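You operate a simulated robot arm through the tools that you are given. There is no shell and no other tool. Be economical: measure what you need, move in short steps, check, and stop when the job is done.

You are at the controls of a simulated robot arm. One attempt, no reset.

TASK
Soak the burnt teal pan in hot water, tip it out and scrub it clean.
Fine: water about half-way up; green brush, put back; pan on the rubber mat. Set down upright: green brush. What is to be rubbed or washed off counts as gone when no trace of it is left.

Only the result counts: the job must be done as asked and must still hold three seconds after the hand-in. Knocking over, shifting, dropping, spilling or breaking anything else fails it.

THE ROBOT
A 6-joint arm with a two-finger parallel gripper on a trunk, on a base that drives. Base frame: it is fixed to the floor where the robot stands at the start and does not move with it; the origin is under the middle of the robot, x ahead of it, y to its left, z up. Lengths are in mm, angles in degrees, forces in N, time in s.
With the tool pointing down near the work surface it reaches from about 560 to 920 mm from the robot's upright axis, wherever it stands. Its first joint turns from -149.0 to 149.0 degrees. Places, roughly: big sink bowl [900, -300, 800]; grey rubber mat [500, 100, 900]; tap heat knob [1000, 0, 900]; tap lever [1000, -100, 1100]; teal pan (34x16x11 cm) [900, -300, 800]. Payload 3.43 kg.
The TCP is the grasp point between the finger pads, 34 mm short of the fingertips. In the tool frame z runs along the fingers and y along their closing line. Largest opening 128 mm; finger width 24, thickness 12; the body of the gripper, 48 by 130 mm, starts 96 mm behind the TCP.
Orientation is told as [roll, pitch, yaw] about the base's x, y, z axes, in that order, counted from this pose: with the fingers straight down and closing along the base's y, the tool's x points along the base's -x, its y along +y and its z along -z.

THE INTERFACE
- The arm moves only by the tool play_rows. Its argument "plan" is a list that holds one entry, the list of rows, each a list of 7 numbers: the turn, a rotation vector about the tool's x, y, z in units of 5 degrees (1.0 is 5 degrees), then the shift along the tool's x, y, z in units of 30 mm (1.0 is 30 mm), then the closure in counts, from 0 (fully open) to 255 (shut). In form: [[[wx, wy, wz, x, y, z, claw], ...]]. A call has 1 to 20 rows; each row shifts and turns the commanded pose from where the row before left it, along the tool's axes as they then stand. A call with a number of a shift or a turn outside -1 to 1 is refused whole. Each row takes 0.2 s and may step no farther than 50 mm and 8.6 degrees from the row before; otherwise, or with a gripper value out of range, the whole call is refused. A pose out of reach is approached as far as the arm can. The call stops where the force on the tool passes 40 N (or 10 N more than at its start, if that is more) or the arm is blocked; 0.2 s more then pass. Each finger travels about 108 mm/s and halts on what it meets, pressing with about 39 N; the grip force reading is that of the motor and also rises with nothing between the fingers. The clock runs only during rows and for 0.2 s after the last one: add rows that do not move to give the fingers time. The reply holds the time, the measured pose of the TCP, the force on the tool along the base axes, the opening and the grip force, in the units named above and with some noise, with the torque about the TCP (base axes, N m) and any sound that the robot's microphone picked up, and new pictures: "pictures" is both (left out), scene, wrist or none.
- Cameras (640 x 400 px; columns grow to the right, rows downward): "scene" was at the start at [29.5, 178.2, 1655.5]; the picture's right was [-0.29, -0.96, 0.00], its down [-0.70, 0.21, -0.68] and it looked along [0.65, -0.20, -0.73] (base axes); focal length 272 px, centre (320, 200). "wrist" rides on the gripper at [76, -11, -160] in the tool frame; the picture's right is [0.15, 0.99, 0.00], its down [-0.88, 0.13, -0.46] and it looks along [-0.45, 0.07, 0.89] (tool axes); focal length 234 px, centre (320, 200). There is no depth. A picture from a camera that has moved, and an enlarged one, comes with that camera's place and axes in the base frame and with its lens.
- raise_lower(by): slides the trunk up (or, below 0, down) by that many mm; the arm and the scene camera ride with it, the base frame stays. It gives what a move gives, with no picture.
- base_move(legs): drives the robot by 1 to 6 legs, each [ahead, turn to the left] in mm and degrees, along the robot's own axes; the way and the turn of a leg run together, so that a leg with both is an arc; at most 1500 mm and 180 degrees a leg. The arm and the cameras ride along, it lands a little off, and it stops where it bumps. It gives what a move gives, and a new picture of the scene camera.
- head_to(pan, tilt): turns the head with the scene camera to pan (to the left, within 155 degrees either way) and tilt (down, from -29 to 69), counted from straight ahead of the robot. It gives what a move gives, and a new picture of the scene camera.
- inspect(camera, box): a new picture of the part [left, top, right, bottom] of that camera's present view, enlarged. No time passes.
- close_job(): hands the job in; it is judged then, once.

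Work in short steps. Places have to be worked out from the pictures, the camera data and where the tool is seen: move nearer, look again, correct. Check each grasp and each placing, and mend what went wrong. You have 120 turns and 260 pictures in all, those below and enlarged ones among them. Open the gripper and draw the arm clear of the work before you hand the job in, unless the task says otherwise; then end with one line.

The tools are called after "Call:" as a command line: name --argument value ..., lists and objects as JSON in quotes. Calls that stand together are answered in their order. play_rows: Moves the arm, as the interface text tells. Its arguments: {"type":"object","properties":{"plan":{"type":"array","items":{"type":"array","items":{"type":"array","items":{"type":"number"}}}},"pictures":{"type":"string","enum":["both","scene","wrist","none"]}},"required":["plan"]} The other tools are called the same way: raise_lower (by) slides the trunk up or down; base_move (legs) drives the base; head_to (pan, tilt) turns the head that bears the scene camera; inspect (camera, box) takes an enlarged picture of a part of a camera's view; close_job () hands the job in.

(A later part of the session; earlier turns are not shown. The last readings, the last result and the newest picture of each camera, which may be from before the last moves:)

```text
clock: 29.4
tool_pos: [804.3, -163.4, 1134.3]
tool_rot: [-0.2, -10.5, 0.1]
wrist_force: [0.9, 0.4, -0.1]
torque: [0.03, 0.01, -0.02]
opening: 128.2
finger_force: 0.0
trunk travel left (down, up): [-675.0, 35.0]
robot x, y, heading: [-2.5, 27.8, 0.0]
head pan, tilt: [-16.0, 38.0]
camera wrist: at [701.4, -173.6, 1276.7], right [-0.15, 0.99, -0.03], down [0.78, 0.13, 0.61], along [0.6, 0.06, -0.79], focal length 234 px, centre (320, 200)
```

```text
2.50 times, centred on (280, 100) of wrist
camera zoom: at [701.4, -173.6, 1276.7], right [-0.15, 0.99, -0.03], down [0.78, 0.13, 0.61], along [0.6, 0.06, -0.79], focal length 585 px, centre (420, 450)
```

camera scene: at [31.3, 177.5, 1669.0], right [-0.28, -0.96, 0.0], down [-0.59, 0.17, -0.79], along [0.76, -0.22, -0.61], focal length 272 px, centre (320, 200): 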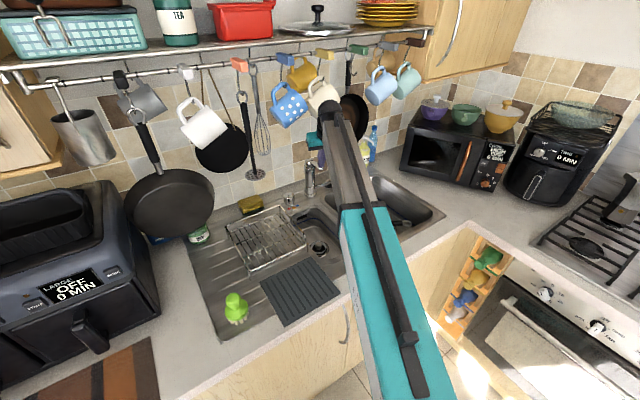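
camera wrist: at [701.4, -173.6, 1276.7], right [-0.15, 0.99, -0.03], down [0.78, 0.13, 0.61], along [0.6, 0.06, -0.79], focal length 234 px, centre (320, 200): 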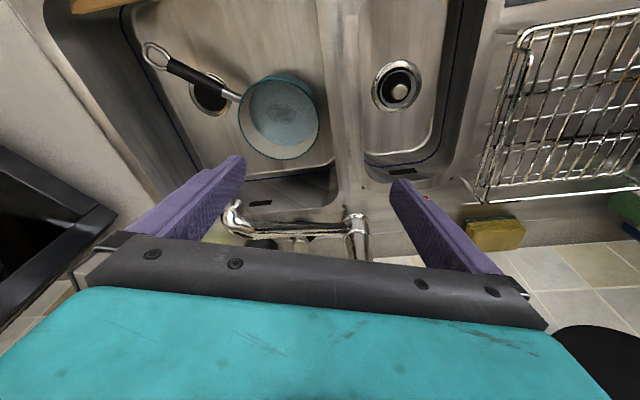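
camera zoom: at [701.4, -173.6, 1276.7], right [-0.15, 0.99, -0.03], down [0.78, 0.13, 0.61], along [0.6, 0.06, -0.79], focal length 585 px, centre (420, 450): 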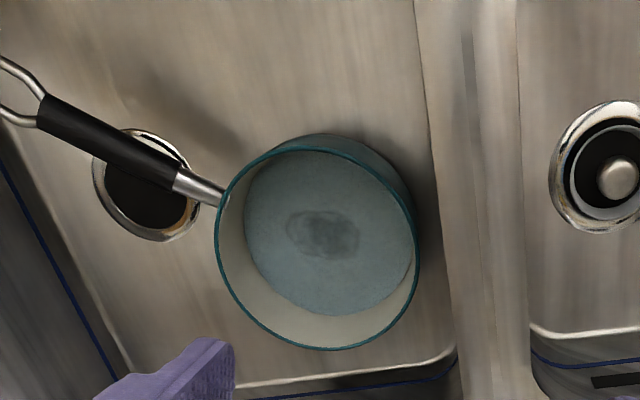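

The level is hard to judge from above. I'll move the arm out to the left, so that the scene camera can see the pan's inside and outside together.

Call:
play_rows --plan '[[[0, 0.7, 0, 0.5, 1, 0, 0], [0, 0.7, 0, 0.5, 1, 0, 0], [0, 0.7, 0, 0.5, 1, 0, 0], [0, 0, 0, 0.5, 1, 0, 0], [0, 0, 0, 0.5, 1, 0, 0], [0, 0, 0, 0.5, 1, 0, 0], [0, 0, 0, 0, 1, 0, 0], [0, 0, 0, 0, 1, 0, 0], [0, 0, 0, 0, 1, 0, 0], [0, 0, 0, 0, 1, 0, 0], [0, 0, 0, 0, 1, 0, 0], [0, 0, 0, 0, 1, 0, 0], [0, 0, 0, 0, 1, 0, 0]]]' --pictures "scene"

Call:
inspect --camera "scene" --box '[330, 180, 410, 230]'

```text
clock: 32.2
tool_pos: [713.2, 227.7, 1125.5]
tool_rot: [-0.2, -0.1, -0.1]
wrist_force: [0.8, 0.5, 0.2]
torque: [-0.01, 0.02, 0.01]
opening: 128.0
finger_force: 0.1
trunk travel left (down, up): [-675.0, 35.0]
robot x, y, heading: [-3.6, 29.3, 0.0]
head pan, tilt: [-16.0, 38.0]
camera scene: at [36.1, 177.6, 1668.4], right [-0.28, -0.96, 0.0], down [-0.59, 0.17, -0.79], along [0.76, -0.22, -0.62], focal length 272 px, centre (320, 200)
```

scene: 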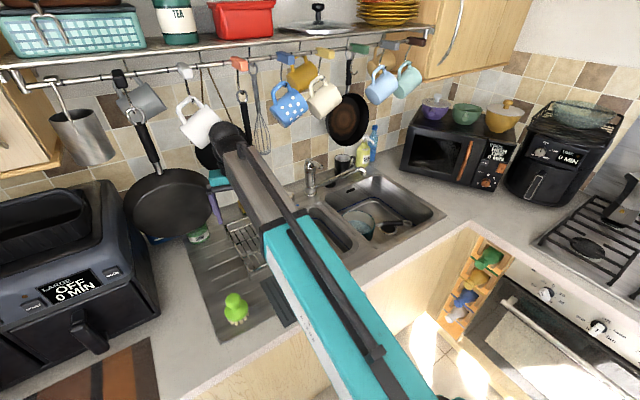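

```text
8.00 times, centred on (370, 205) of scene
camera zoom: at [36.1, 177.6, 1668.4], right [-0.28, -0.96, 0.0], down [-0.59, 0.17, -0.79], along [0.76, -0.22, -0.62], focal length 2177 px, centre (-80, 160)
```

zoom: 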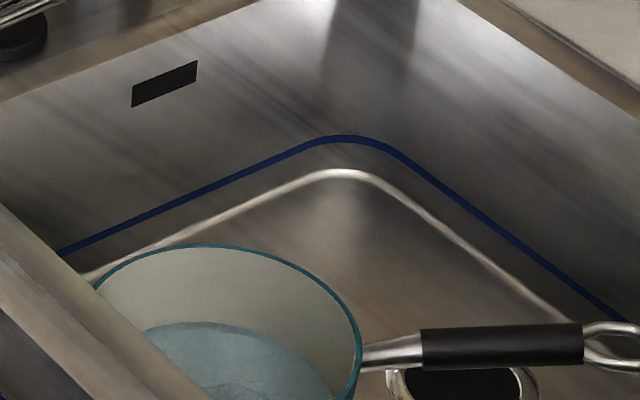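

Call:
inspect --camera "scene" --box '[330, 200, 410, 250]'

```text
8.00 times, centred on (370, 225) of scene
camera zoom: at [36.1, 177.6, 1668.4], right [-0.28, -0.96, 0.0], down [-0.59, 0.17, -0.79], along [0.76, -0.22, -0.62], focal length 2177 px, centre (-80, 0)
```

zoom: 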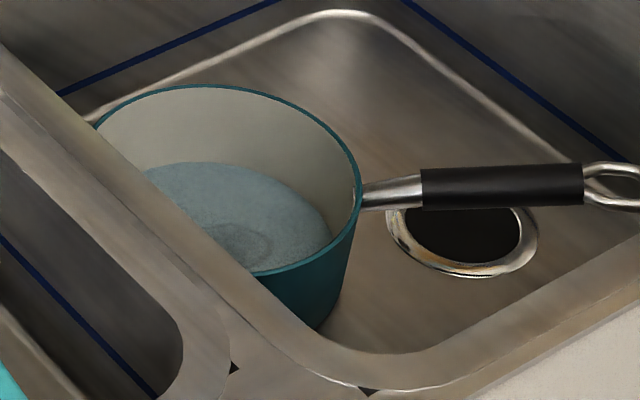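

The water is about half-way (surface z≈776, rim 825, floor ≈725). While it soaks I'll bring the arm back over to the right, then drive nearer for the handle.

Call:
play_rows --plan '[[[0, 0, 0, 0, -1, 0, 0], [0, 0, 0, 0, -1, 0, 0], [0, 0, 0, 0, -1, 0, 0], [0, 0, 0, 0, -1, 0, 0], [0, 0, 0, 0, -1, 0.1, 0], [0, 0, 0, 0, -1, 0.1, 0], [0, 0, 0, 0, -1, 0.1, 0], [0, 0, 0, 0, -1, 0.1, 0], [0, 0, 0, 0, -1, 0.1, 0], [0, 0, 0, 0.2, -1, 0.1, 0], [0, 0, 0, 0.2, -1, 0.1, 0], [0, 0, 0, 0.2, -1, 0.1, 0], [0, 0, 0, 0.2, -1, 0.1, 0], [0, 0, 0, 0.2, -1, 0.1, 0], [0, 0, 0, 0.2, -1, 0.1, 0], [0, 0, 0, 0.2, -1, 0.1, 0], [0, 0, 0, 0.2, -1, 0.1, 0], [0, 0, 0, 0, -1, 0.1, 0], [0, 0, 0, 0, -1, 0.1, 0]]]' --pictures "none"

Call:
base_move --legs '[[100, 0]]'

```text
clock: 36.2
tool_pos: [665.9, -342.3, 1084.0]
tool_rot: [-0.3, 0.0, 0.2]
wrist_force: [0.1, -0.8, -0.2]
torque: [0.0, 0.0, 0.01]
opening: 128.0
finger_force: 0.1
trunk travel left (down, up): [-675.0, 35.0]
robot x, y, heading: [-1.5, 30.9, -0.2]
head pan, tilt: [-16.0, 38.0]
```

```text
clock: 37.5
tool_pos: [767.3, -341.9, 1083.4]
tool_rot: [-0.3, 0.1, 0.0]
wrist_force: [0.7, -0.4, -0.2]
torque: [-0.04, 0.07, 0.0]
opening: 128.2
finger_force: 0.2
trunk travel left (down, up): [-675.0, 35.0]
robot x, y, heading: [96.3, 29.2, 0.0]
head pan, tilt: [-16.0, 38.0]
camera scene: at [138.6, 177.0, 1668.3], right [-0.28, -0.96, 0.0], down [-0.59, 0.17, -0.79], along [0.76, -0.22, -0.62], focal length 272 px, centre (320, 200)
```

scene: 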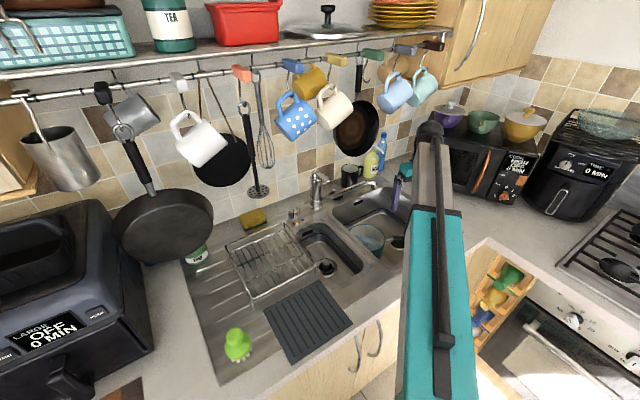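

The drive was clean. I'll turn the tool to about 72° yaw (fingers across the handle) and centre over the handle.

Call:
play_rows --plan '[[[0, 0, 0, -0.9, -0.5, 0, 0], [0, 0, 0, -0.9, -0.5, 0, 0], [0, 0, -1, 0, 0, 0, 0], [0, 0, -1, 0, 0, 0, 0], [0, 0, -1, 0, 0, 0, 0], [0, 0, -1, 0, 0, 0, 0], [0, 0, -1, 0, 0, 0, 0], [0, 0, -1, 0, 0, 0, 0], [0, 0, -1, 0, 0, 0, 0], [0, 0, -1, 0, 0, 0, 0], [0, 0, -1, 0, 0, 0, 0], [0, 0, -1, 0, 0, 0, 0], [0, 0, -1, 0, 0, 0, 0], [0, 0, -1, 0, 0, 0, 0], [0, 0, -1, 0, 0, 0, 0], [0, 0, -1, 0, 0, 0, 0]]]'

Call:
inspect --camera "wrist" --box '[160, 40, 480, 240]'

```text
clock: 40.9
tool_pos: [820.5, -373.3, 1084.1]
tool_rot: [-0.1, 0.2, 70.3]
wrist_force: [0.1, 0.1, -0.8]
torque: [0.01, 0.01, 0.01]
opening: 128.0
finger_force: 0.0
trunk travel left (down, up): [-675.0, 35.0]
robot x, y, heading: [98.0, 28.4, -0.3]
head pan, tilt: [-16.0, 38.0]
camera scene: at [137.1, 177.1, 1668.4], right [-0.28, -0.96, 0.0], down [-0.59, 0.17, -0.79], along [0.76, -0.22, -0.62], focal length 272 px, centre (320, 200)
camera wrist: at [806.0, -446.8, 1244.3], right [-0.98, 0.2, 0.0], down [0.18, 0.88, 0.45], along [0.09, 0.44, -0.89], focal length 234 px, centre (320, 200)
```

scene: 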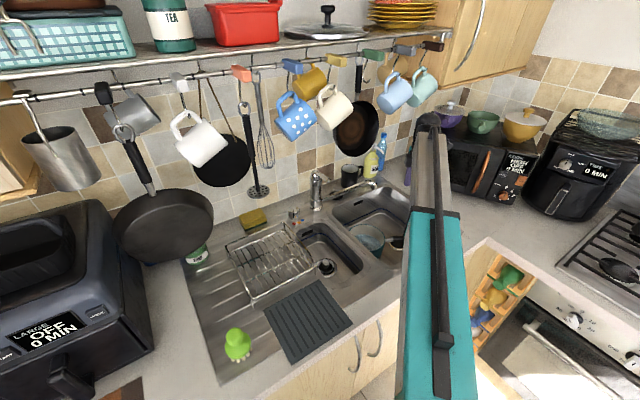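
wrist: 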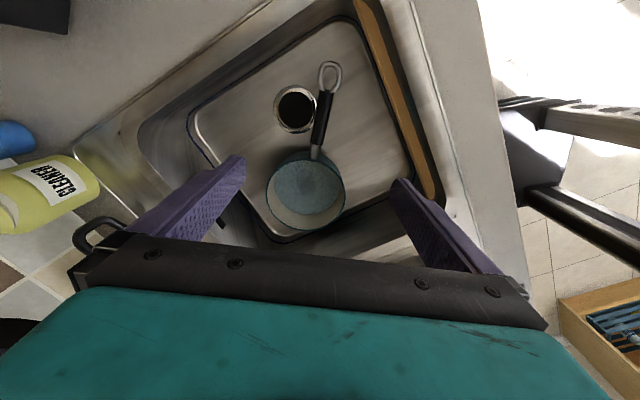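

```text
2.00 times, centred on (320, 140) of wrist
camera zoom: at [806.0, -446.8, 1244.3], right [-0.98, 0.2, 0.0], down [0.18, 0.88, 0.45], along [0.09, 0.44, -0.89], focal length 468 px, centre (320, 320)
```

zoom: 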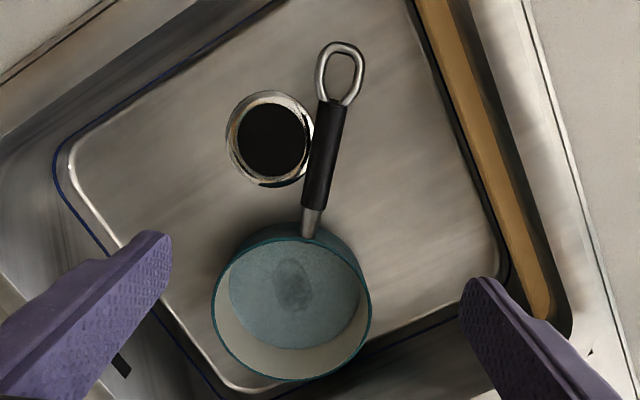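

The TCP is right above the handle. I'll descend 262 mm with the fingers partly open, then close on the handle.

Call:
play_rows --plan '[[[0, 0, 0, 0, 0, 1, 90], [0, 0, 0, 0, -0.1, 1, 110], [0, 0, 0, 0, 0, 1, 110], [0, 0, 0, 0, 0, 1, 110], [0, 0, 0, 0, 0, 1, 110], [0, 0, 0, 0, 0, 1, 110], [0, 0, 0, 0, 0, 1, 110], [0, 0, 0, 0, 0, 1, 110], [0, 0, 0, 0, 0, 0.7, 110], [0, 0, 0, 0, 0, 0, 110]]]'

Call:
inspect --camera "wrist" --box '[200, 80, 440, 260]'

```text
clock: 43.1
tool_pos: [823.7, -372.6, 823.8]
tool_rot: [-0.1, 0.4, 70.1]
wrist_force: [0.1, -0.3, 0.2]
torque: [-0.02, 0.0, -0.01]
opening: 73.0
finger_force: 0.0
trunk travel left (down, up): [-675.0, 35.0]
robot x, y, heading: [96.2, 29.5, -0.2]
head pan, tilt: [-16.0, 38.0]
camera scene: at [137.0, 177.1, 1668.4], right [-0.28, -0.96, 0.0], down [-0.59, 0.17, -0.79], along [0.76, -0.22, -0.62], focal length 272 px, centre (320, 200)
camera wrist: at [808.8, -448.4, 983.4], right [-0.98, 0.2, 0.0], down [0.18, 0.87, 0.45], along [0.09, 0.44, -0.89], focal length 234 px, centre (320, 200)
```

scene: 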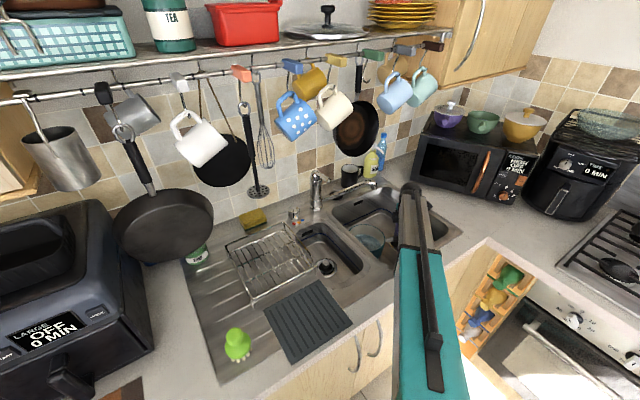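
wrist: 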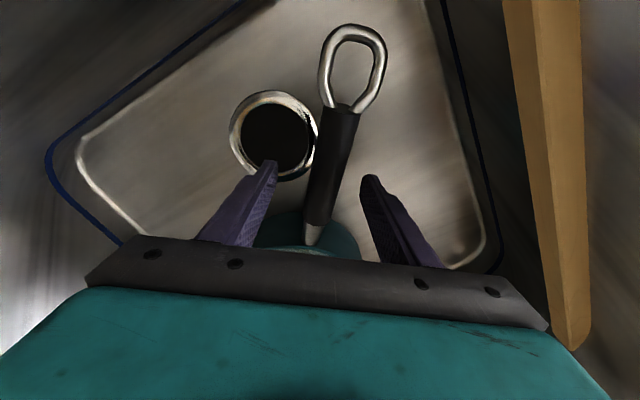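

```text
2.22 times, centred on (320, 170) of wrist
camera zoom: at [808.8, -448.4, 983.4], right [-0.98, 0.2, 0.0], down [0.18, 0.87, 0.45], along [0.09, 0.44, -0.89], focal length 520 px, centre (320, 267)
```

zoom: 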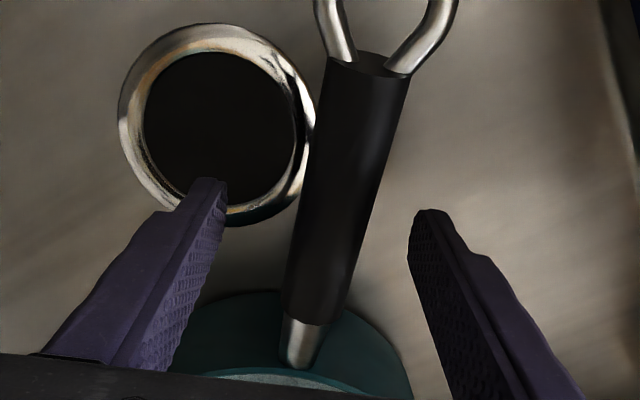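

The handle lies between the fingers. I close and let it soak for some seconds.

Call:
play_rows --plan '[[[0, 0, 0, 0, 0, 0, 255], [0, 0, 0, 0, 0, 0, 255], [0, 0, 0, 0, 0, 0, 255], [0, 0, 0, 0, 0, 0, 255], [0, 0, 0, 0, 0, 0, 255], [0, 0, 0, 0, 0, 0, 255], [0, 0, 0, 0, 0, 0, 255], [0, 0, 0, 0, 0, 0, 255], [0, 0, 0, 0, 0, 0, 255], [0, 0, 0, 0, 0, 0, 255], [0, 0, 0, 0, 0, 0, 255], [0, 0, 0, 0, 0, 0, 255], [0, 0, 0, 0, 0, 0, 255], [0, 0, 0, 0, 0, 0, 255], [0, 0, 0, 0, 0, 0, 255], [0, 0, 0, 0, 0, 0, 255], [0, 0, 0, 0, 0, 0, 255], [0, 0, 0, 0, 0, 0, 255], [0, 0, 0, 0, 0, 0, 255], [0, 0, 0, 0, 0, 0, 255]]]' --pictures "none"

Call:
inspect --camera "scene" --box '[340, 210, 410, 260]'

```text
clock: 47.3
tool_pos: [823.8, -373.9, 823.0]
tool_rot: [-0.1, 0.3, 70.1]
wrist_force: [2.2, 0.7, 1.2]
torque: [-0.03, -0.07, -0.28]
opening: 27.3
finger_force: 38.9
trunk travel left (down, up): [-675.0, 35.0]
robot x, y, heading: [97.7, 33.7, 0.1]
head pan, tilt: [-16.0, 38.0]
```

```text
8.00 times, centred on (375, 235) of scene
camera zoom: at [137.3, 177.0, 1668.4], right [-0.28, -0.96, 0.0], down [-0.59, 0.17, -0.79], along [0.76, -0.22, -0.62], focal length 2177 px, centre (-120, -80)
```

zoom: 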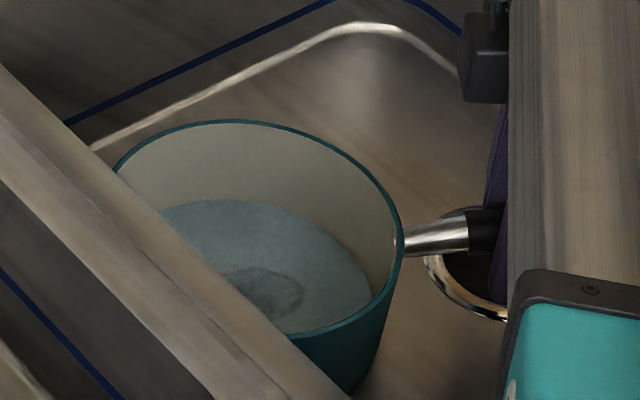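

Grip confirmed (27 mm). I let the pan soak longer.

Call:
play_rows --plan '[[[0, 0, 0, 0, 0, 0, 255], [0, 0, 0, 0, 0, 0, 255], [0, 0, 0, 0, 0, 0, 255], [0, 0, 0, 0, 0, 0, 255], [0, 0, 0, 0, 0, 0, 255], [0, 0, 0, 0, 0, 0, 255], [0, 0, 0, 0, 0, 0, 255], [0, 0, 0, 0, 0, 0, 255], [0, 0, 0, 0, 0, 0, 255], [0, 0, 0, 0, 0, 0, 255], [0, 0, 0, 0, 0, 0, 255], [0, 0, 0, 0, 0, 0, 255], [0, 0, 0, 0, 0, 0, 255], [0, 0, 0, 0, 0, 0, 255], [0, 0, 0, 0, 0, 0, 255], [0, 0, 0, 0, 0, 0, 255], [0, 0, 0, 0, 0, 0, 255], [0, 0, 0, 0, 0, 0, 255], [0, 0, 0, 0, 0, 0, 255], [0, 0, 0, 0, 0, 0, 255]]]' --pictures "none"

Call:
play_rows --plan '[[[0, 0, 0, 0, 0, 0, 255], [0, 0, 0, 0, 0, 0, 255], [0, 0, 0, 0, 0, 0, 255], [0, 0, 0, 0, 0, 0, 255], [0, 0, 0, 0, 0, 0, 255], [0, 0, 0, 0, 0, 0, 255], [0, 0, 0, 0, 0, 0, 255], [0, 0, 0, 0, 0, 0, 255], [0, 0, 0, 0, 0, 0, 255], [0, 0, 0, 0, 0, 0, 255], [0, 0, 0, 0, 0, 0, 255], [0, 0, 0, 0, 0, 0, 255], [0, 0, 0, 0, 0, 0, 255], [0, 0, 0, 0, 0, 0, 255], [0, 0, 0, 0, 0, 0, 255], [0, 0, 0, 0, 0, 0, 255], [0, 0, 0, 0, 0, 0, 255], [0, 0, 0, 0, 0, 0, 255], [0, 0, 0, 0, 0, 0, 255], [0, 0, 0, 0, 0, 0, 255]]]' --pictures "none"

Call:
play_rows --plan '[[[0, 0, 0, 0, 0, 0, 255], [0, 0, 0, 0, 0, 0, 255], [0, 0, 0, 0, 0, 0, 255], [0, 0, 0, 0, 0, 0, 255], [0, 0, 0, 0, 0, 0, 255], [0, 0, 0, 0, 0, 0, 255], [0, 0, 0, 0, 0, 0, 255], [0, 0, 0, 0, 0, 0, 255], [0, 0, 0, 0, 0, 0, 255], [0, 0, 0, 0, 0, 0, 255], [0, 0, 0, 0, 0, 0, 255], [0, 0, 0, 0, 0, 0, 255], [0, 0, 0, 0, 0, 0, 255], [0, 0, 0, 0, 0, 0, 255], [0, 0, 0, 0, 0, 0, 255], [0, 0, 0, 0, 0, 0, 255], [0, 0, 0, 0, 0, 0, 255], [0, 0, 0, 0, 0, 0, 255], [0, 0, 0, 0, 0, 0, 255], [0, 0, 0, 0, 0, 0, 255]]]' --pictures "none"

Call:
inspect --camera "scene" --box '[340, 210, 410, 260]'

```text
clock: 51.5
tool_pos: [824.1, -373.9, 823.4]
tool_rot: [-0.1, 0.2, 70.1]
wrist_force: [1.3, -1.2, 1.0]
torque: [0.0, -0.04, -0.24]
opening: 27.5
finger_force: 39.0
trunk travel left (down, up): [-675.0, 35.0]
robot x, y, heading: [97.3, 28.9, -0.2]
head pan, tilt: [-16.0, 38.0]
```

```text
clock: 55.7
tool_pos: [821.8, -373.1, 823.1]
tool_rot: [-0.1, 0.2, 70.1]
wrist_force: [1.1, -0.4, -0.1]
torque: [-0.06, -0.02, -0.18]
opening: 27.5
finger_force: 39.0
trunk travel left (down, up): [-675.0, 35.0]
robot x, y, heading: [97.0, 30.6, -0.0]
head pan, tilt: [-16.0, 38.0]
```

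```text
clock: 59.9
tool_pos: [823.4, -373.5, 822.8]
tool_rot: [-0.1, 0.2, 70.1]
wrist_force: [1.0, 0.1, -0.1]
torque: [-0.04, -0.04, -0.22]
opening: 27.2
finger_force: 39.2
trunk travel left (down, up): [-675.0, 35.0]
robot x, y, heading: [96.0, 26.9, -0.1]
head pan, tilt: [-16.0, 38.0]
```

```text
8.00 times, centred on (375, 235) of scene
camera zoom: at [137.2, 177.0, 1668.4], right [-0.28, -0.96, 0.0], down [-0.59, 0.17, -0.79], along [0.76, -0.22, -0.62], focal length 2177 px, centre (-120, -80)
```

zoom: 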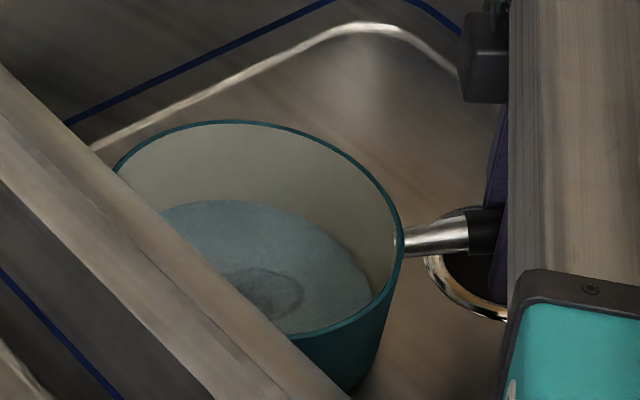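

I'll soak a bit longer to be safe.

Call:
play_rows --plan '[[[0, 0, 0, 0, 0, 0, 255], [0, 0, 0, 0, 0, 0, 255], [0, 0, 0, 0, 0, 0, 255], [0, 0, 0, 0, 0, 0, 255], [0, 0, 0, 0, 0, 0, 255], [0, 0, 0, 0, 0, 0, 255], [0, 0, 0, 0, 0, 0, 255], [0, 0, 0, 0, 0, 0, 255], [0, 0, 0, 0, 0, 0, 255], [0, 0, 0, 0, 0, 0, 255], [0, 0, 0, 0, 0, 0, 255], [0, 0, 0, 0, 0, 0, 255], [0, 0, 0, 0, 0, 0, 255], [0, 0, 0, 0, 0, 0, 255], [0, 0, 0, 0, 0, 0, 255], [0, 0, 0, 0, 0, 0, 255], [0, 0, 0, 0, 0, 0, 255], [0, 0, 0, 0, 0, 0, 255], [0, 0, 0, 0, 0, 0, 255], [0, 0, 0, 0, 0, 0, 255]]]' --pictures "none"

Call:
play_rows --plan '[[[0, 0, 0, 0, 0, 0, 255], [0, 0, 0, 0, 0, 0, 255], [0, 0, 0, 0, 0, 0, 255], [0, 0, 0, 0, 0, 0, 255], [0, 0, 0, 0, 0, 0, 255], [0, 0, 0, 0, 0, 0, 255], [0, 0, 0, 0, 0, 0, 255], [0, 0, 0, 0, 0, 0, 255], [0, 0, 0, 0, 0, 0, 255], [0, 0, 0, 0, 0, 0, 255], [0, 0, 0, 0, 0, 0, 255], [0, 0, 0, 0, 0, 0, 255], [0, 0, 0, 0, 0, 0, 255], [0, 0, 0, 0, 0, 0, 255], [0, 0, 0, 0, 0, 0, 255], [0, 0, 0, 0, 0, 0, 255], [0, 0, 0, 0, 0, 0, 255], [0, 0, 0, 0, 0, 0, 255], [0, 0, 0, 0, 0, 0, 255], [0, 0, 0, 0, 0, 0, 255]]]' --pictures "none"

Call:
play_rows --plan '[[[0, 0, 0, 0, 0, -0.2, 255], [0, 0, 0, 0, 0, -0.4, 255], [0, 0, 0, 0, 0, -0.4, 255]]]' --pictures "wrist"

Call:
inspect --camera "scene" --box '[340, 200, 420, 260]'

```text
clock: 64.1
tool_pos: [823.0, -374.2, 824.3]
tool_rot: [-0.1, 0.3, 70.1]
wrist_force: [1.4, -0.7, 0.2]
torque: [-0.01, -0.05, -0.19]
opening: 27.4
finger_force: 38.6
trunk travel left (down, up): [-675.0, 35.0]
robot x, y, heading: [96.3, 26.6, -0.0]
head pan, tilt: [-16.0, 38.0]
```

```text
clock: 68.3
tool_pos: [824.1, -374.3, 823.0]
tool_rot: [0.0, 0.3, 70.1]
wrist_force: [1.4, -0.9, -0.6]
torque: [-0.01, -0.05, -0.19]
opening: 27.4
finger_force: 38.9
trunk travel left (down, up): [-675.0, 35.0]
robot x, y, heading: [96.3, 25.3, -0.0]
head pan, tilt: [-16.0, 38.0]
```

```text
clock: 69.1
tool_pos: [824.3, -375.4, 853.6]
tool_rot: [-0.1, 0.3, 70.1]
wrist_force: [0.6, 0.4, -7.4]
torque: [-0.67, 0.23, -0.02]
opening: 27.6
finger_force: 39.6
trunk travel left (down, up): [-675.0, 35.0]
robot x, y, heading: [95.2, 29.4, -0.0]
head pan, tilt: [-16.0, 38.0]
camera wrist: at [808.8, -449.1, 1013.4], right [-0.98, 0.2, 0.0], down [0.18, 0.87, 0.45], along [0.09, 0.44, -0.89], focal length 234 px, centre (320, 200)
```

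wrist: 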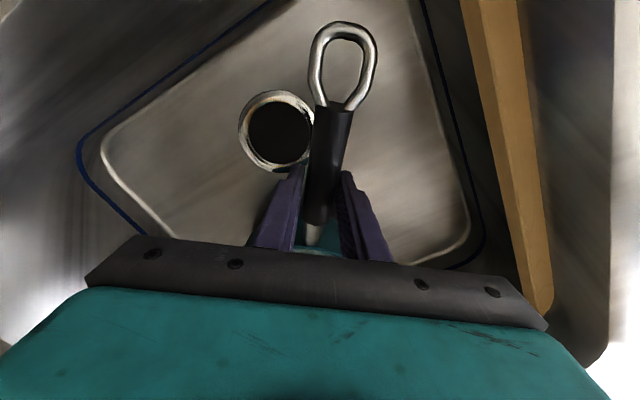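

```text
6.67 times, centred on (380, 230) of scene
camera zoom: at [137.6, 176.9, 1668.4], right [-0.28, -0.96, 0.0], down [-0.59, 0.17, -0.79], along [0.76, -0.22, -0.62], focal length 1814 px, centre (-80, 0)
```

zoom: 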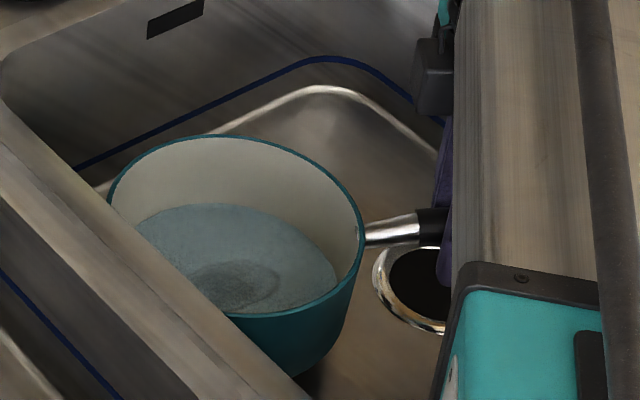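

Lifted 30 mm with no droop. I'll lift more, slide the pan out from under the spout toward the handle side, then raise.

Call:
play_rows --plan '[[[0, 0, 0, 0, 0, -0.5, 255], [0, 0, 0, 0, 0, -0.5, 255], [0, 0, 0, 0, 0, -0.5, 255], [0, 0, 0, 0, 0, -0.5, 255], [0, 0, 0, 0.5, -0.1, 0, 255], [0, 0, 0, 0.7, -0.12, 0, 255], [0, 0, 0, 0.7, -0.12, 0, 255], [0, 0, 0, 0.7, -0.12, 0, 255], [0, 0, 0, 0.7, -0.12, 0, 255], [0, 0, 0, 0.5, -0.1, 0, 255], [0, 0, 0, 0, 0, -0.5, 255], [0, 0, 0, 0, 0, -0.7, 255], [0, 0, 0, 0, 0, -0.7, 255], [0, 0, 0, 0, 0, -0.7, 255], [0, 0, 0, 0, 0, -0.7, 255]]]'

Call:
inspect --camera "scene" --box '[340, 160, 440, 230]'

```text
clock: 72.3
tool_pos: [803.8, -486.2, 1013.4]
tool_rot: [0.1, 0.4, 70.1]
wrist_force: [0.0, -0.2, -6.9]
torque: [-0.64, 0.21, -0.01]
opening: 27.6
finger_force: 39.1
trunk travel left (down, up): [-675.0, 35.0]
robot x, y, heading: [99.0, 28.1, 0.0]
head pan, tilt: [-16.0, 38.0]
camera scene: at [137.5, 176.8, 1668.4], right [-0.28, -0.96, 0.0], down [-0.59, 0.17, -0.79], along [0.76, -0.22, -0.62], focal length 272 px, centre (320, 200)
camera wrist: at [789.6, -561.7, 1172.9], right [-0.98, 0.2, 0.0], down [0.18, 0.87, 0.45], along [0.09, 0.44, -0.89], focal length 234 px, centre (320, 200)
```

scene: 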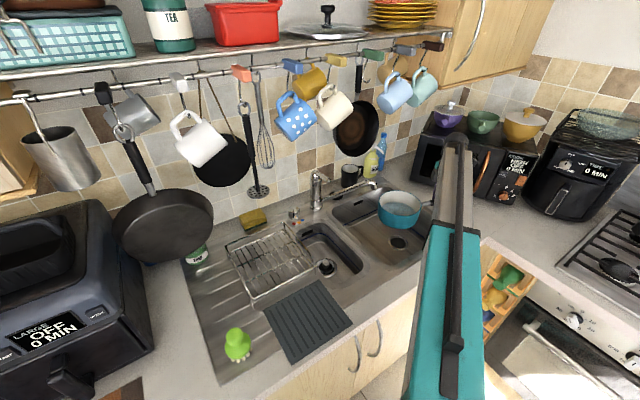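
wrist: 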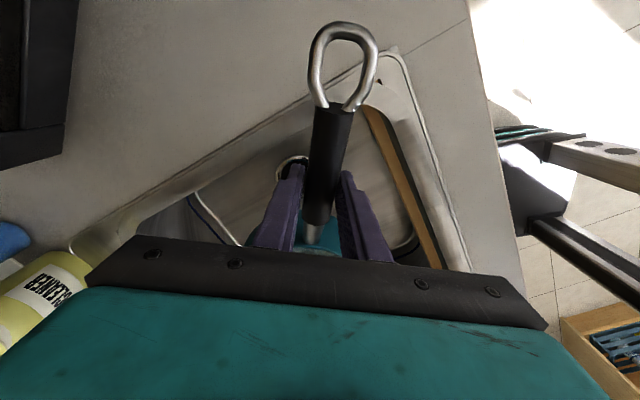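

```text
5.71 times, centred on (390, 195) of scene
camera zoom: at [137.5, 176.8, 1668.4], right [-0.28, -0.96, 0.0], down [-0.59, 0.17, -0.79], along [0.76, -0.22, -0.62], focal length 1555 px, centre (-80, 229)
```

zoom: 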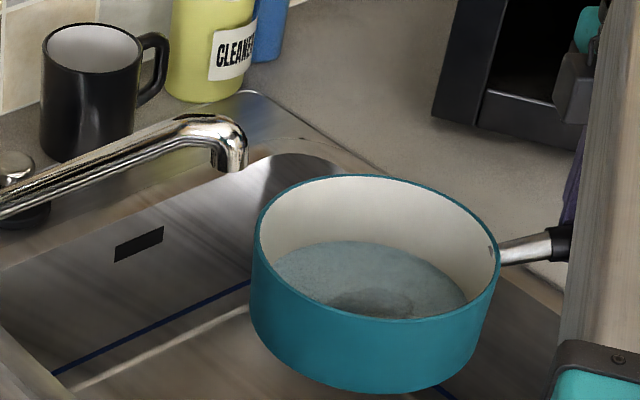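

A careful look shows the pan is only about 68 mm deep, and the water about 15 mm, so it is well short of half. I'll put the pan back under the spout by reversing the path.

Call:
play_rows --plan '[[[0, 0, 0, 0, 0, 0.5, 255], [0, 0, 0, 0, 0, 0.7, 255], [0, 0, 0, 0, 0, 0.7, 255], [0, 0, 0, 0, 0, 0.7, 255], [0, 0, 0, 0, 0, 0.7, 255], [0, 0, 0, -0.5, 0.1, 0, 255], [0, 0, 0, -0.7, 0.12, 0, 255], [0, 0, 0, -0.7, 0.12, 0, 255], [0, 0, 0, -0.7, 0.12, 0, 255], [0, 0, 0, -0.7, 0.12, 0, 255], [0, 0, 0, -0.5, 0.1, 0, 255], [0, 0, 0, 0, 0, 0.5, 255], [0, 0, 0, 0, 0, 0.7, 255], [0, 0, 0, 0, 0, 0.7, 255], [0, 0, 0, 0, 0, 0.5, 255], [0, 0, 0, 0, 0, 0.3, 255], [0, 0, 0, 0, 0, 0.2, 255]]]' --pictures "none"

Call:
inspect --camera "scene" --box '[340, 200, 420, 260]'

```text
clock: 75.9
tool_pos: [822.3, -375.7, 826.4]
tool_rot: [-0.2, 0.4, 69.9]
wrist_force: [-0.8, -3.1, 2.5]
torque: [1.09, -0.28, -0.03]
opening: 27.7
finger_force: 38.7
trunk travel left (down, up): [-675.0, 35.0]
robot x, y, heading: [96.7, 31.1, 0.0]
head pan, tilt: [-16.0, 38.0]
```

```text
6.67 times, centred on (380, 230) of scene
camera zoom: at [136.5, 176.7, 1668.5], right [-0.28, -0.96, 0.0], down [-0.59, 0.17, -0.79], along [0.76, -0.22, -0.62], focal length 1814 px, centre (-80, 0)
```

zoom: 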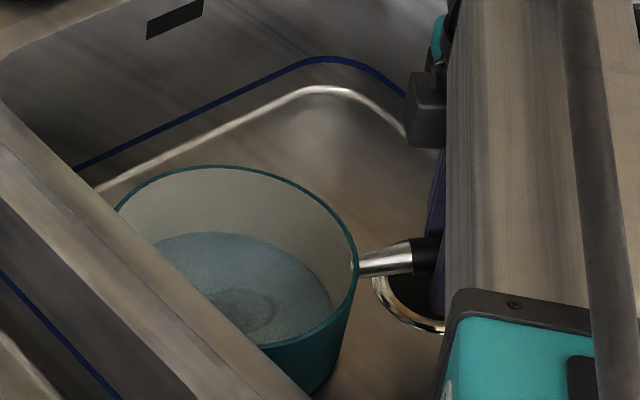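

The pan is down under the spout again. I'll release, rise and turn the tool back.

Call:
play_rows --plan '[[[0, 0, 0, 0, 0, 0, 110], [0, 0, 0, 0, 0, 0, 110], [0, 0, 0, 0, 0, -1, 110], [0, 0, 0, 0, 0, -1, 110], [0, 0, 0, 0, 0, -1, 110], [0, 0, 1, 0, 0, -1, 110], [0, 0, 1, 0, 0, -1, 110], [0, 0, 1, 0, 0, -1, 110], [0, 0, 1, 0, 0, -1, 110], [0, 0, 1, 0, 0, -1, 110], [0, 0, 1, 0, 0, 0, 110], [0, 0, 1, 0, 0, 0, 110], [0, 0, 1, 0, 0, 0, 110], [0, 0, 1, 0, 0, 0, 110], [0, 0, 1, 0, 0, 0, 110], [0, 0, 1, 0, 0, 0, 110], [0, 0, 1, 0, 0, 0, 110], [0, 0, 1, 0, 0, 0, 110], [0, 0, 1, 0, 0, 0, 110]]]' --pictures "none"

Call:
play_rows --plan '[[[0, 0, 0, 0.6, 0.5, 0, 100], [0, 0, 0, 0.6, 1, 0, 100], [0, 0, 0, 0.6, 1, 0, 100], [0, -1, 0, 0, 1, 0, 100], [0, -1, 0, 0, 1, 0, 100], [0, -1, 0, 0, 1, 0, 100], [0, -1, 0, 0, 1, 0, 100], [0, -1, 0, 0, 1, 0, 100], [0, -1, 0, 0, 1, 0, 100], [0, -1, 0, 0, 1, 0, 100], [0, -1, 0, 0, 0, 0, 100], [0, -1, 0, 0, 0, 0, 100], [0, -1, 0, 0, 0, 0, 100], [0, -1, 0, 0, 0, 0, 100], [0, -1, 0, 0, 0, 0, 100], [0, -1, 0, 0, 0, 0, 100], [0, -1, 0, 0, 0, 0, 100]]]'

```text
clock: 79.9
tool_pos: [822.2, -372.4, 1065.0]
tool_rot: [-0.3, -0.1, 0.1]
wrist_force: [-0.1, 0.0, -0.6]
torque: [0.0, -0.02, 0.0]
opening: 72.9
finger_force: 0.1
trunk travel left (down, up): [-675.0, 35.0]
robot x, y, heading: [97.4, 29.9, -0.1]
head pan, tilt: [-16.0, 38.0]
```

```text
clock: 83.5
tool_pos: [879.0, -117.9, 1072.4]
tool_rot: [-1.0, -70.0, 1.0]
wrist_force: [-1.5, 0.2, 0.9]
torque: [-0.01, -0.02, 0.0]
opening: 78.0
finger_force: 0.1
out of reach, approached as far as the arm can: row 10, 11, 12, 13, 14, 15, 16, 17
trunk travel left (down, up): [-675.0, 35.0]
robot x, y, heading: [95.6, 29.4, 0.2]
head pan, tilt: [-16.0, 38.0]
camera scene: at [137.1, 177.1, 1668.4], right [-0.28, -0.96, 0.0], down [-0.59, 0.17, -0.79], along [0.76, -0.22, -0.62], focal length 272 px, centre (320, 200)
camera wrist: at [703.9, -130.0, 1055.6], right [-0.05, 0.99, -0.14], down [-0.13, 0.14, 0.98], along [0.99, 0.07, 0.12], focal length 234 px, centre (320, 200)
```

scene: 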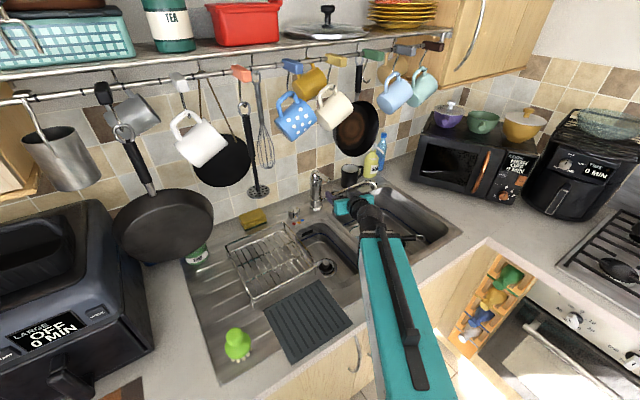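
wrist: 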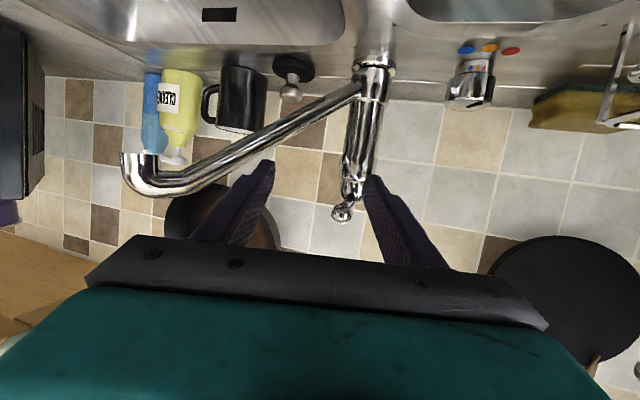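

Pitched this far the arm could not come so close; it ended at x=879. I'll make a small sideways correction toward the lever line and see how the command tracks.

Call:
play_rows --plan '[[[0, 0, 0, 0, 0.5, 0, 100], [0, 0, 0, 0, 0.5, 0, 100]]]' --pictures "none"

```text
clock: 84.1
tool_pos: [886.9, -88.8, 1072.4]
tool_rot: [-0.9, -70.1, 0.9]
wrist_force: [-0.7, 0.5, 0.3]
torque: [0.02, 0.0, -0.02]
opening: 77.7
finger_force: 0.0
out of reach, approached as far as the arm can: row 1, 2
trunk travel left (down, up): [-675.0, 35.0]
robot x, y, heading: [95.5, 28.7, -0.3]
head pan, tilt: [-16.0, 38.0]
```

Call:
play_rows --plan '[[[0, 0, 0, -0.56, 0, 0.95, 100], [0, 0, 0, -0.56, 0, 0.95, 100], [0, 0, 0, -0.56, 0, 0.95, 100], [0, 0, 0, -0.56, 0, 0.95, 100]]]'

```text
clock: 85.1
tool_pos: [1019.4, -87.2, 1096.2]
tool_rot: [-0.7, -70.1, 0.9]
wrist_force: [4.7, 11.4, 3.1]
torque: [0.32, -0.11, -0.08]
opening: 84.7
finger_force: 6.0
trunk travel left (down, up): [-675.0, 35.0]
robot x, y, heading: [97.3, 29.1, -0.2]
head pan, tilt: [-16.0, 38.0]
camera scene: at [137.8, 178.3, 1668.3], right [-0.28, -0.96, 0.0], down [-0.59, 0.17, -0.79], along [0.76, -0.22, -0.62], focal length 272 px, centre (320, 200)
camera wrist: at [843.8, -99.3, 1078.7], right [-0.05, 0.99, -0.14], down [-0.13, 0.13, 0.98], along [0.99, 0.07, 0.12], focal length 234 px, centre (320, 200)
```

scene: 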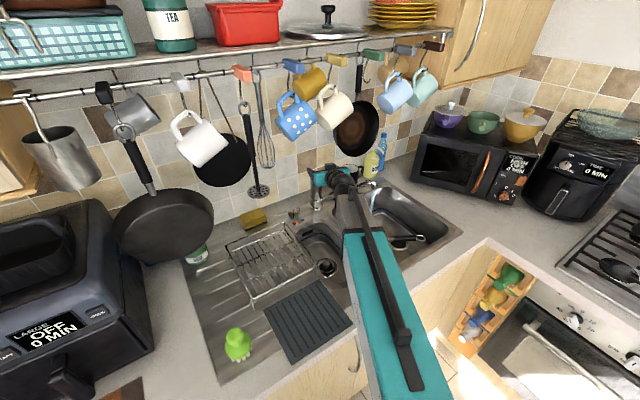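
wrist: 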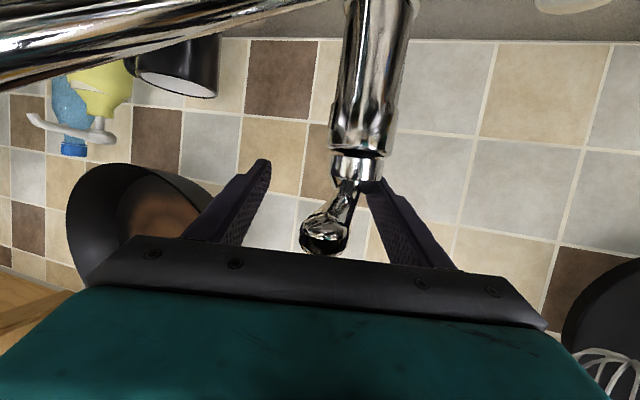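

The command had been clipped, so I overshot; the fingers are now around the tap top. I back out straight along −x immediately and check the tap.

Call:
play_rows --plan '[[[0, 0, 0, 0.34, 0, -0.94, 100], [0, 0, 0, 0.34, 0, -0.94, 100], [0, 0, 0, 0.34, 0, -0.94, 100]]]'

Call:
inspect --camera "scene" --box '[300, 150, 420, 240]'

Call:
inspect --camera "wrist" --box '[80, 40, 440, 260]'

```text
clock: 85.9
tool_pos: [924.5, -90.8, 1096.1]
tool_rot: [-1.1, -70.0, 1.0]
wrist_force: [-0.4, -0.4, 0.1]
torque: [0.03, 0.03, 0.01]
opening: 77.8
finger_force: 0.0
trunk travel left (down, up): [-675.0, 35.0]
robot x, y, heading: [96.9, 28.8, -0.2]
head pan, tilt: [-16.0, 38.0]
camera scene: at [136.0, 176.6, 1668.5], right [-0.28, -0.96, 0.0], down [-0.59, 0.17, -0.79], along [0.76, -0.22, -0.62], focal length 272 px, centre (320, 200)
camera wrist: at [750.1, -102.2, 1079.2], right [-0.05, 0.99, -0.14], down [-0.13, 0.14, 0.98], along [0.99, 0.07, 0.12], focal length 234 px, centre (320, 200)
```

scene: 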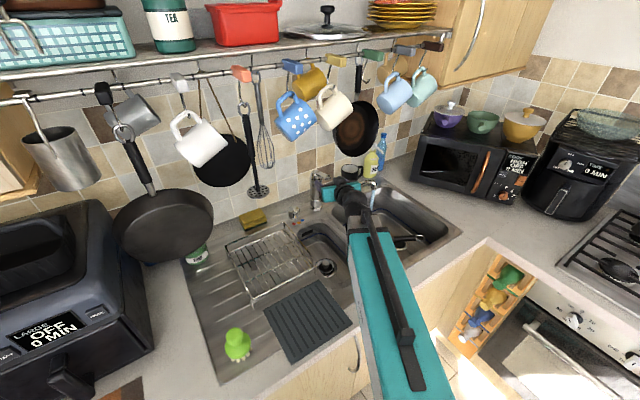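
wrist: 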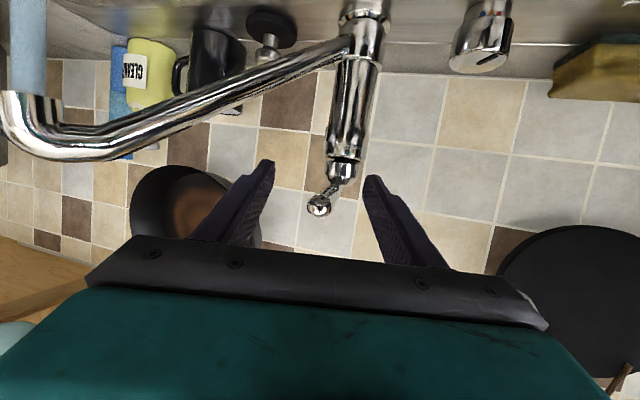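

```text
4.44 times, centred on (360, 195) of scene
camera zoom: at [136.0, 176.6, 1668.5], right [-0.28, -0.96, 0.0], down [-0.59, 0.17, -0.79], along [0.76, -0.22, -0.62], focal length 1210 px, centre (142, 222)
```

zoom: 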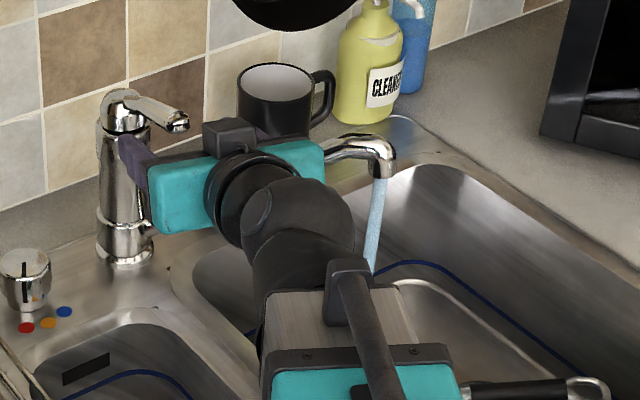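

```text
1.78 times, centred on (260, 150) of wrist
camera zoom: at [750.1, -102.2, 1079.2], right [-0.05, 0.99, -0.14], down [-0.13, 0.14, 0.98], along [0.99, 0.07, 0.12], focal length 416 px, centre (427, 289)
```

zoom: 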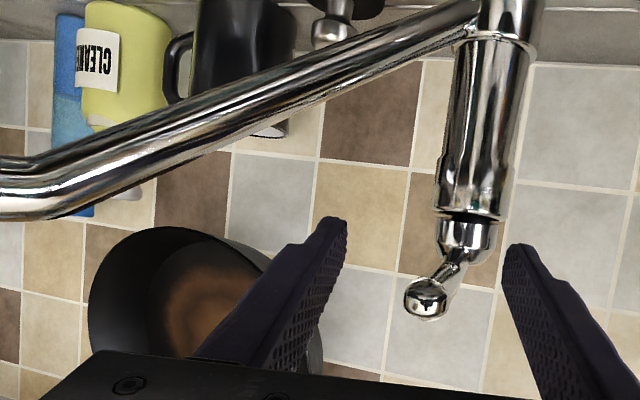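

Water is already running (the contact raised the lever). I'll grip the lever now, let it run a moment, then push it down to shut.

Call:
play_rows --plan '[[[0, 0, 0, -0.07, 0, 0.19, 255], [0, 0, 0, 0, 0, 0, 255], [0, 0, 0, 0, 0, 0, 255], [0, 0, 0, 0, 0, 0, 255], [0, 0, 0, 0.157, 0, 0.057, 255], [0, 0, 0, 0.157, 0, 0.057, 255], [0, 0, 0, 0.157, 0, 0.057, 255]]]'

Call:
inspect --camera "scene" --box '[300, 150, 420, 240]'

```text
clock: 87.5
tool_pos: [932.5, -89.9, 1081.5]
tool_rot: [-1.0, -70.0, 1.0]
wrist_force: [0.6, -0.5, 0.3]
torque: [-0.03, 0.02, 0.0]
opening: 0.0
finger_force: 33.2
trunk travel left (down, up): [-675.0, 35.0]
robot x, y, heading: [98.1, 30.9, 0.3]
head pan, tilt: [-16.0, 38.0]
camera scene: at [137.1, 177.1, 1668.4], right [-0.28, -0.96, 0.0], down [-0.59, 0.17, -0.79], along [0.76, -0.22, -0.62], focal length 272 px, centre (320, 200)
camera wrist: at [757.8, -101.5, 1064.2], right [-0.05, 0.99, -0.14], down [-0.13, 0.14, 0.98], along [0.99, 0.07, 0.12], focal length 234 px, centre (320, 200)
```

scene: 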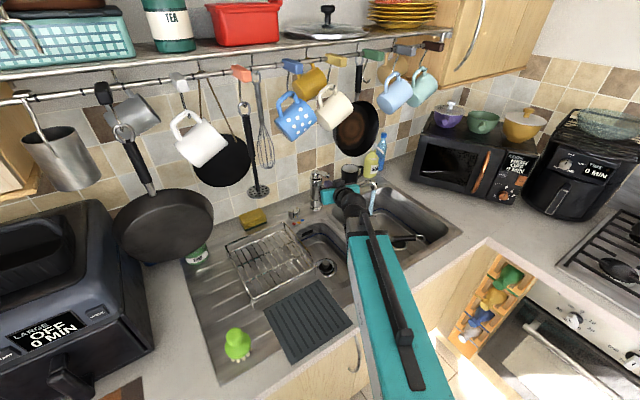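
wrist: 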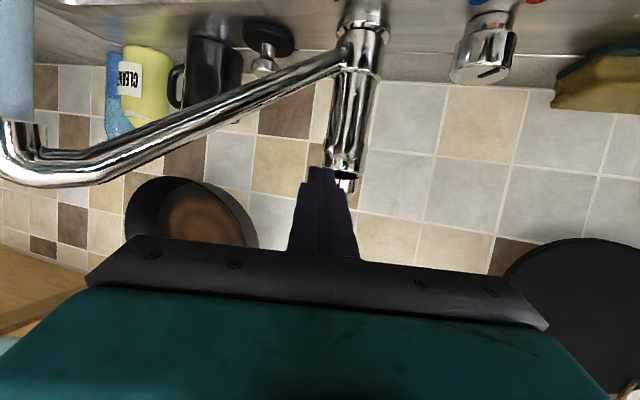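

```text
4.44 times, centred on (360, 195) of scene
camera zoom: at [137.1, 177.1, 1668.4], right [-0.28, -0.96, 0.0], down [-0.59, 0.17, -0.79], along [0.76, -0.22, -0.62], focal length 1210 px, centre (142, 222)
```

zoom: 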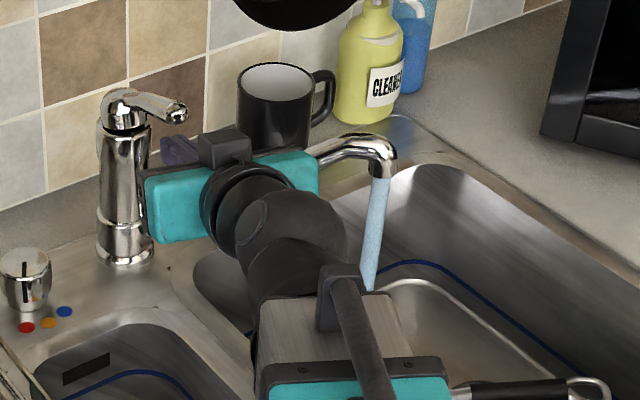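

The fingers closed beneath the raised lever (tip z≈1121). I'll open, rise to straddle it, close and push down to shut.

Call:
play_rows --plan '[[[0, 0, 0, -0.15, 0, -0.05, 90], [0, 0, 0, -0.31, 0, -0.11, 90], [0, 0, 0, -0.42, 0, -0.15, 90], [0, 0, 0, -0.33, 0, -0.1, 255], [0, 0, 0, 0, 0, 0, 255], [0, 0, 0, 0.3, 0, 0.11, 255], [0, 0, 0, 0.3, 0, 0.11, 255], [0, 0, 0, 0.25, 0, 0.09, 255]]]'

Call:
inspect --camera "scene" --box '[300, 150, 420, 240]'

```text
clock: 89.1
tool_pos: [927.8, -83.9, 1104.9]
tool_rot: [-0.3, -70.4, 0.5]
wrist_force: [-20.8, 7.2, 13.1]
torque: [0.57, -0.73, 1.69]
opening: 26.6
finger_force: 45.3
trunk travel left (down, up): [-675.0, 35.0]
robot x, y, heading: [97.5, 31.7, -0.1]
head pan, tilt: [-16.0, 38.0]
stopped in row 8: the force on the tool passed its limit at 41 N (the readings are from after the stop); the commanded pose is now the measured one
camera scene: at [131.6, 177.8, 1668.5], right [-0.28, -0.96, 0.0], down [-0.59, 0.17, -0.79], along [0.76, -0.22, -0.61], focal length 272 px, centre (320, 200)
camera wrist: at [753.6, -97.7, 1087.7], right [-0.05, 0.99, -0.14], down [-0.13, 0.13, 0.98], along [0.99, 0.07, 0.13], focal length 234 px, centre (320, 200)
```

scene: 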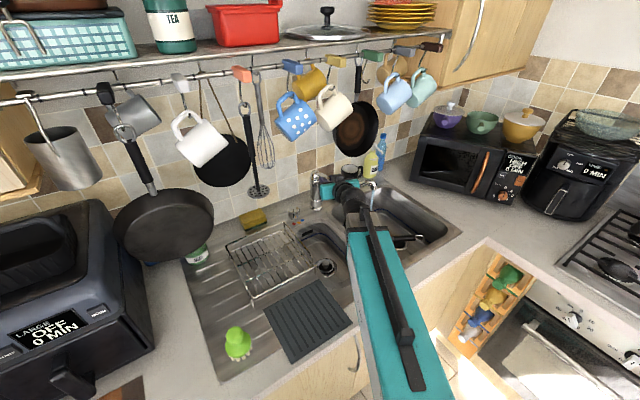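
wrist: 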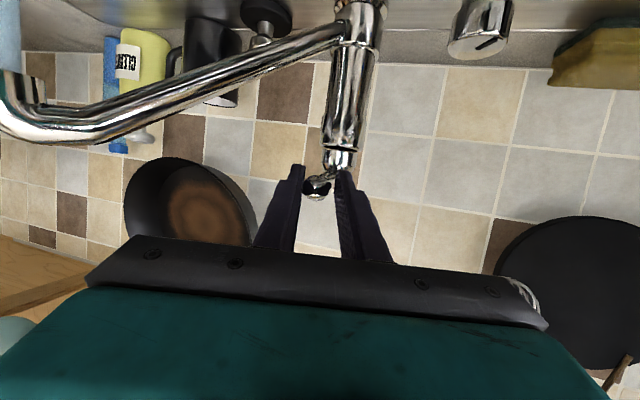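

```text
4.44 times, centred on (360, 195) of scene
camera zoom: at [131.6, 177.8, 1668.5], right [-0.28, -0.96, 0.0], down [-0.59, 0.17, -0.79], along [0.76, -0.22, -0.61], focal length 1210 px, centre (142, 222)
```

zoom: 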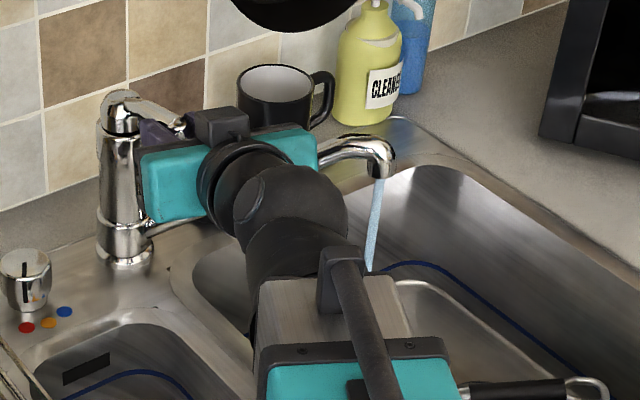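

Flow is reduced but not shut, with the lever pushing the tool outward. I'll continue down while giving way toward −x.

Call:
play_rows --plan '[[[0, 0, 0, 0.2, 0, -0.07, 255], [0, 0, 0, 0.2, 0, 0.04, 255]]]' --pictures "none"

Call:
inspect --camera "scene" --box '[300, 150, 420, 240]'

```text
clock: 89.7
tool_pos: [925.9, -85.8, 1096.5]
tool_rot: [-0.9, -70.8, 0.8]
wrist_force: [0.0, 13.3, 33.7]
torque: [0.36, -1.64, 1.41]
opening: 26.9
finger_force: 44.8
trunk travel left (down, up): [-675.0, 35.0]
robot x, y, heading: [95.6, 35.0, -0.2]
head pan, tilt: [-16.0, 38.0]
```

```text
4.44 times, centred on (360, 195) of scene
camera zoom: at [132.4, 179.5, 1668.7], right [-0.28, -0.96, 0.0], down [-0.59, 0.17, -0.79], along [0.76, -0.22, -0.61], focal length 1210 px, centre (142, 222)
```

zoom: 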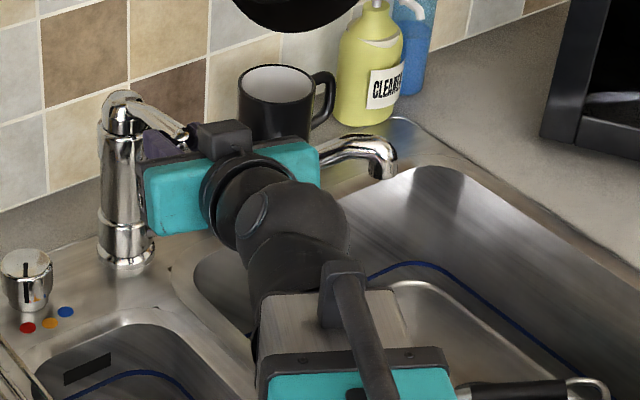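

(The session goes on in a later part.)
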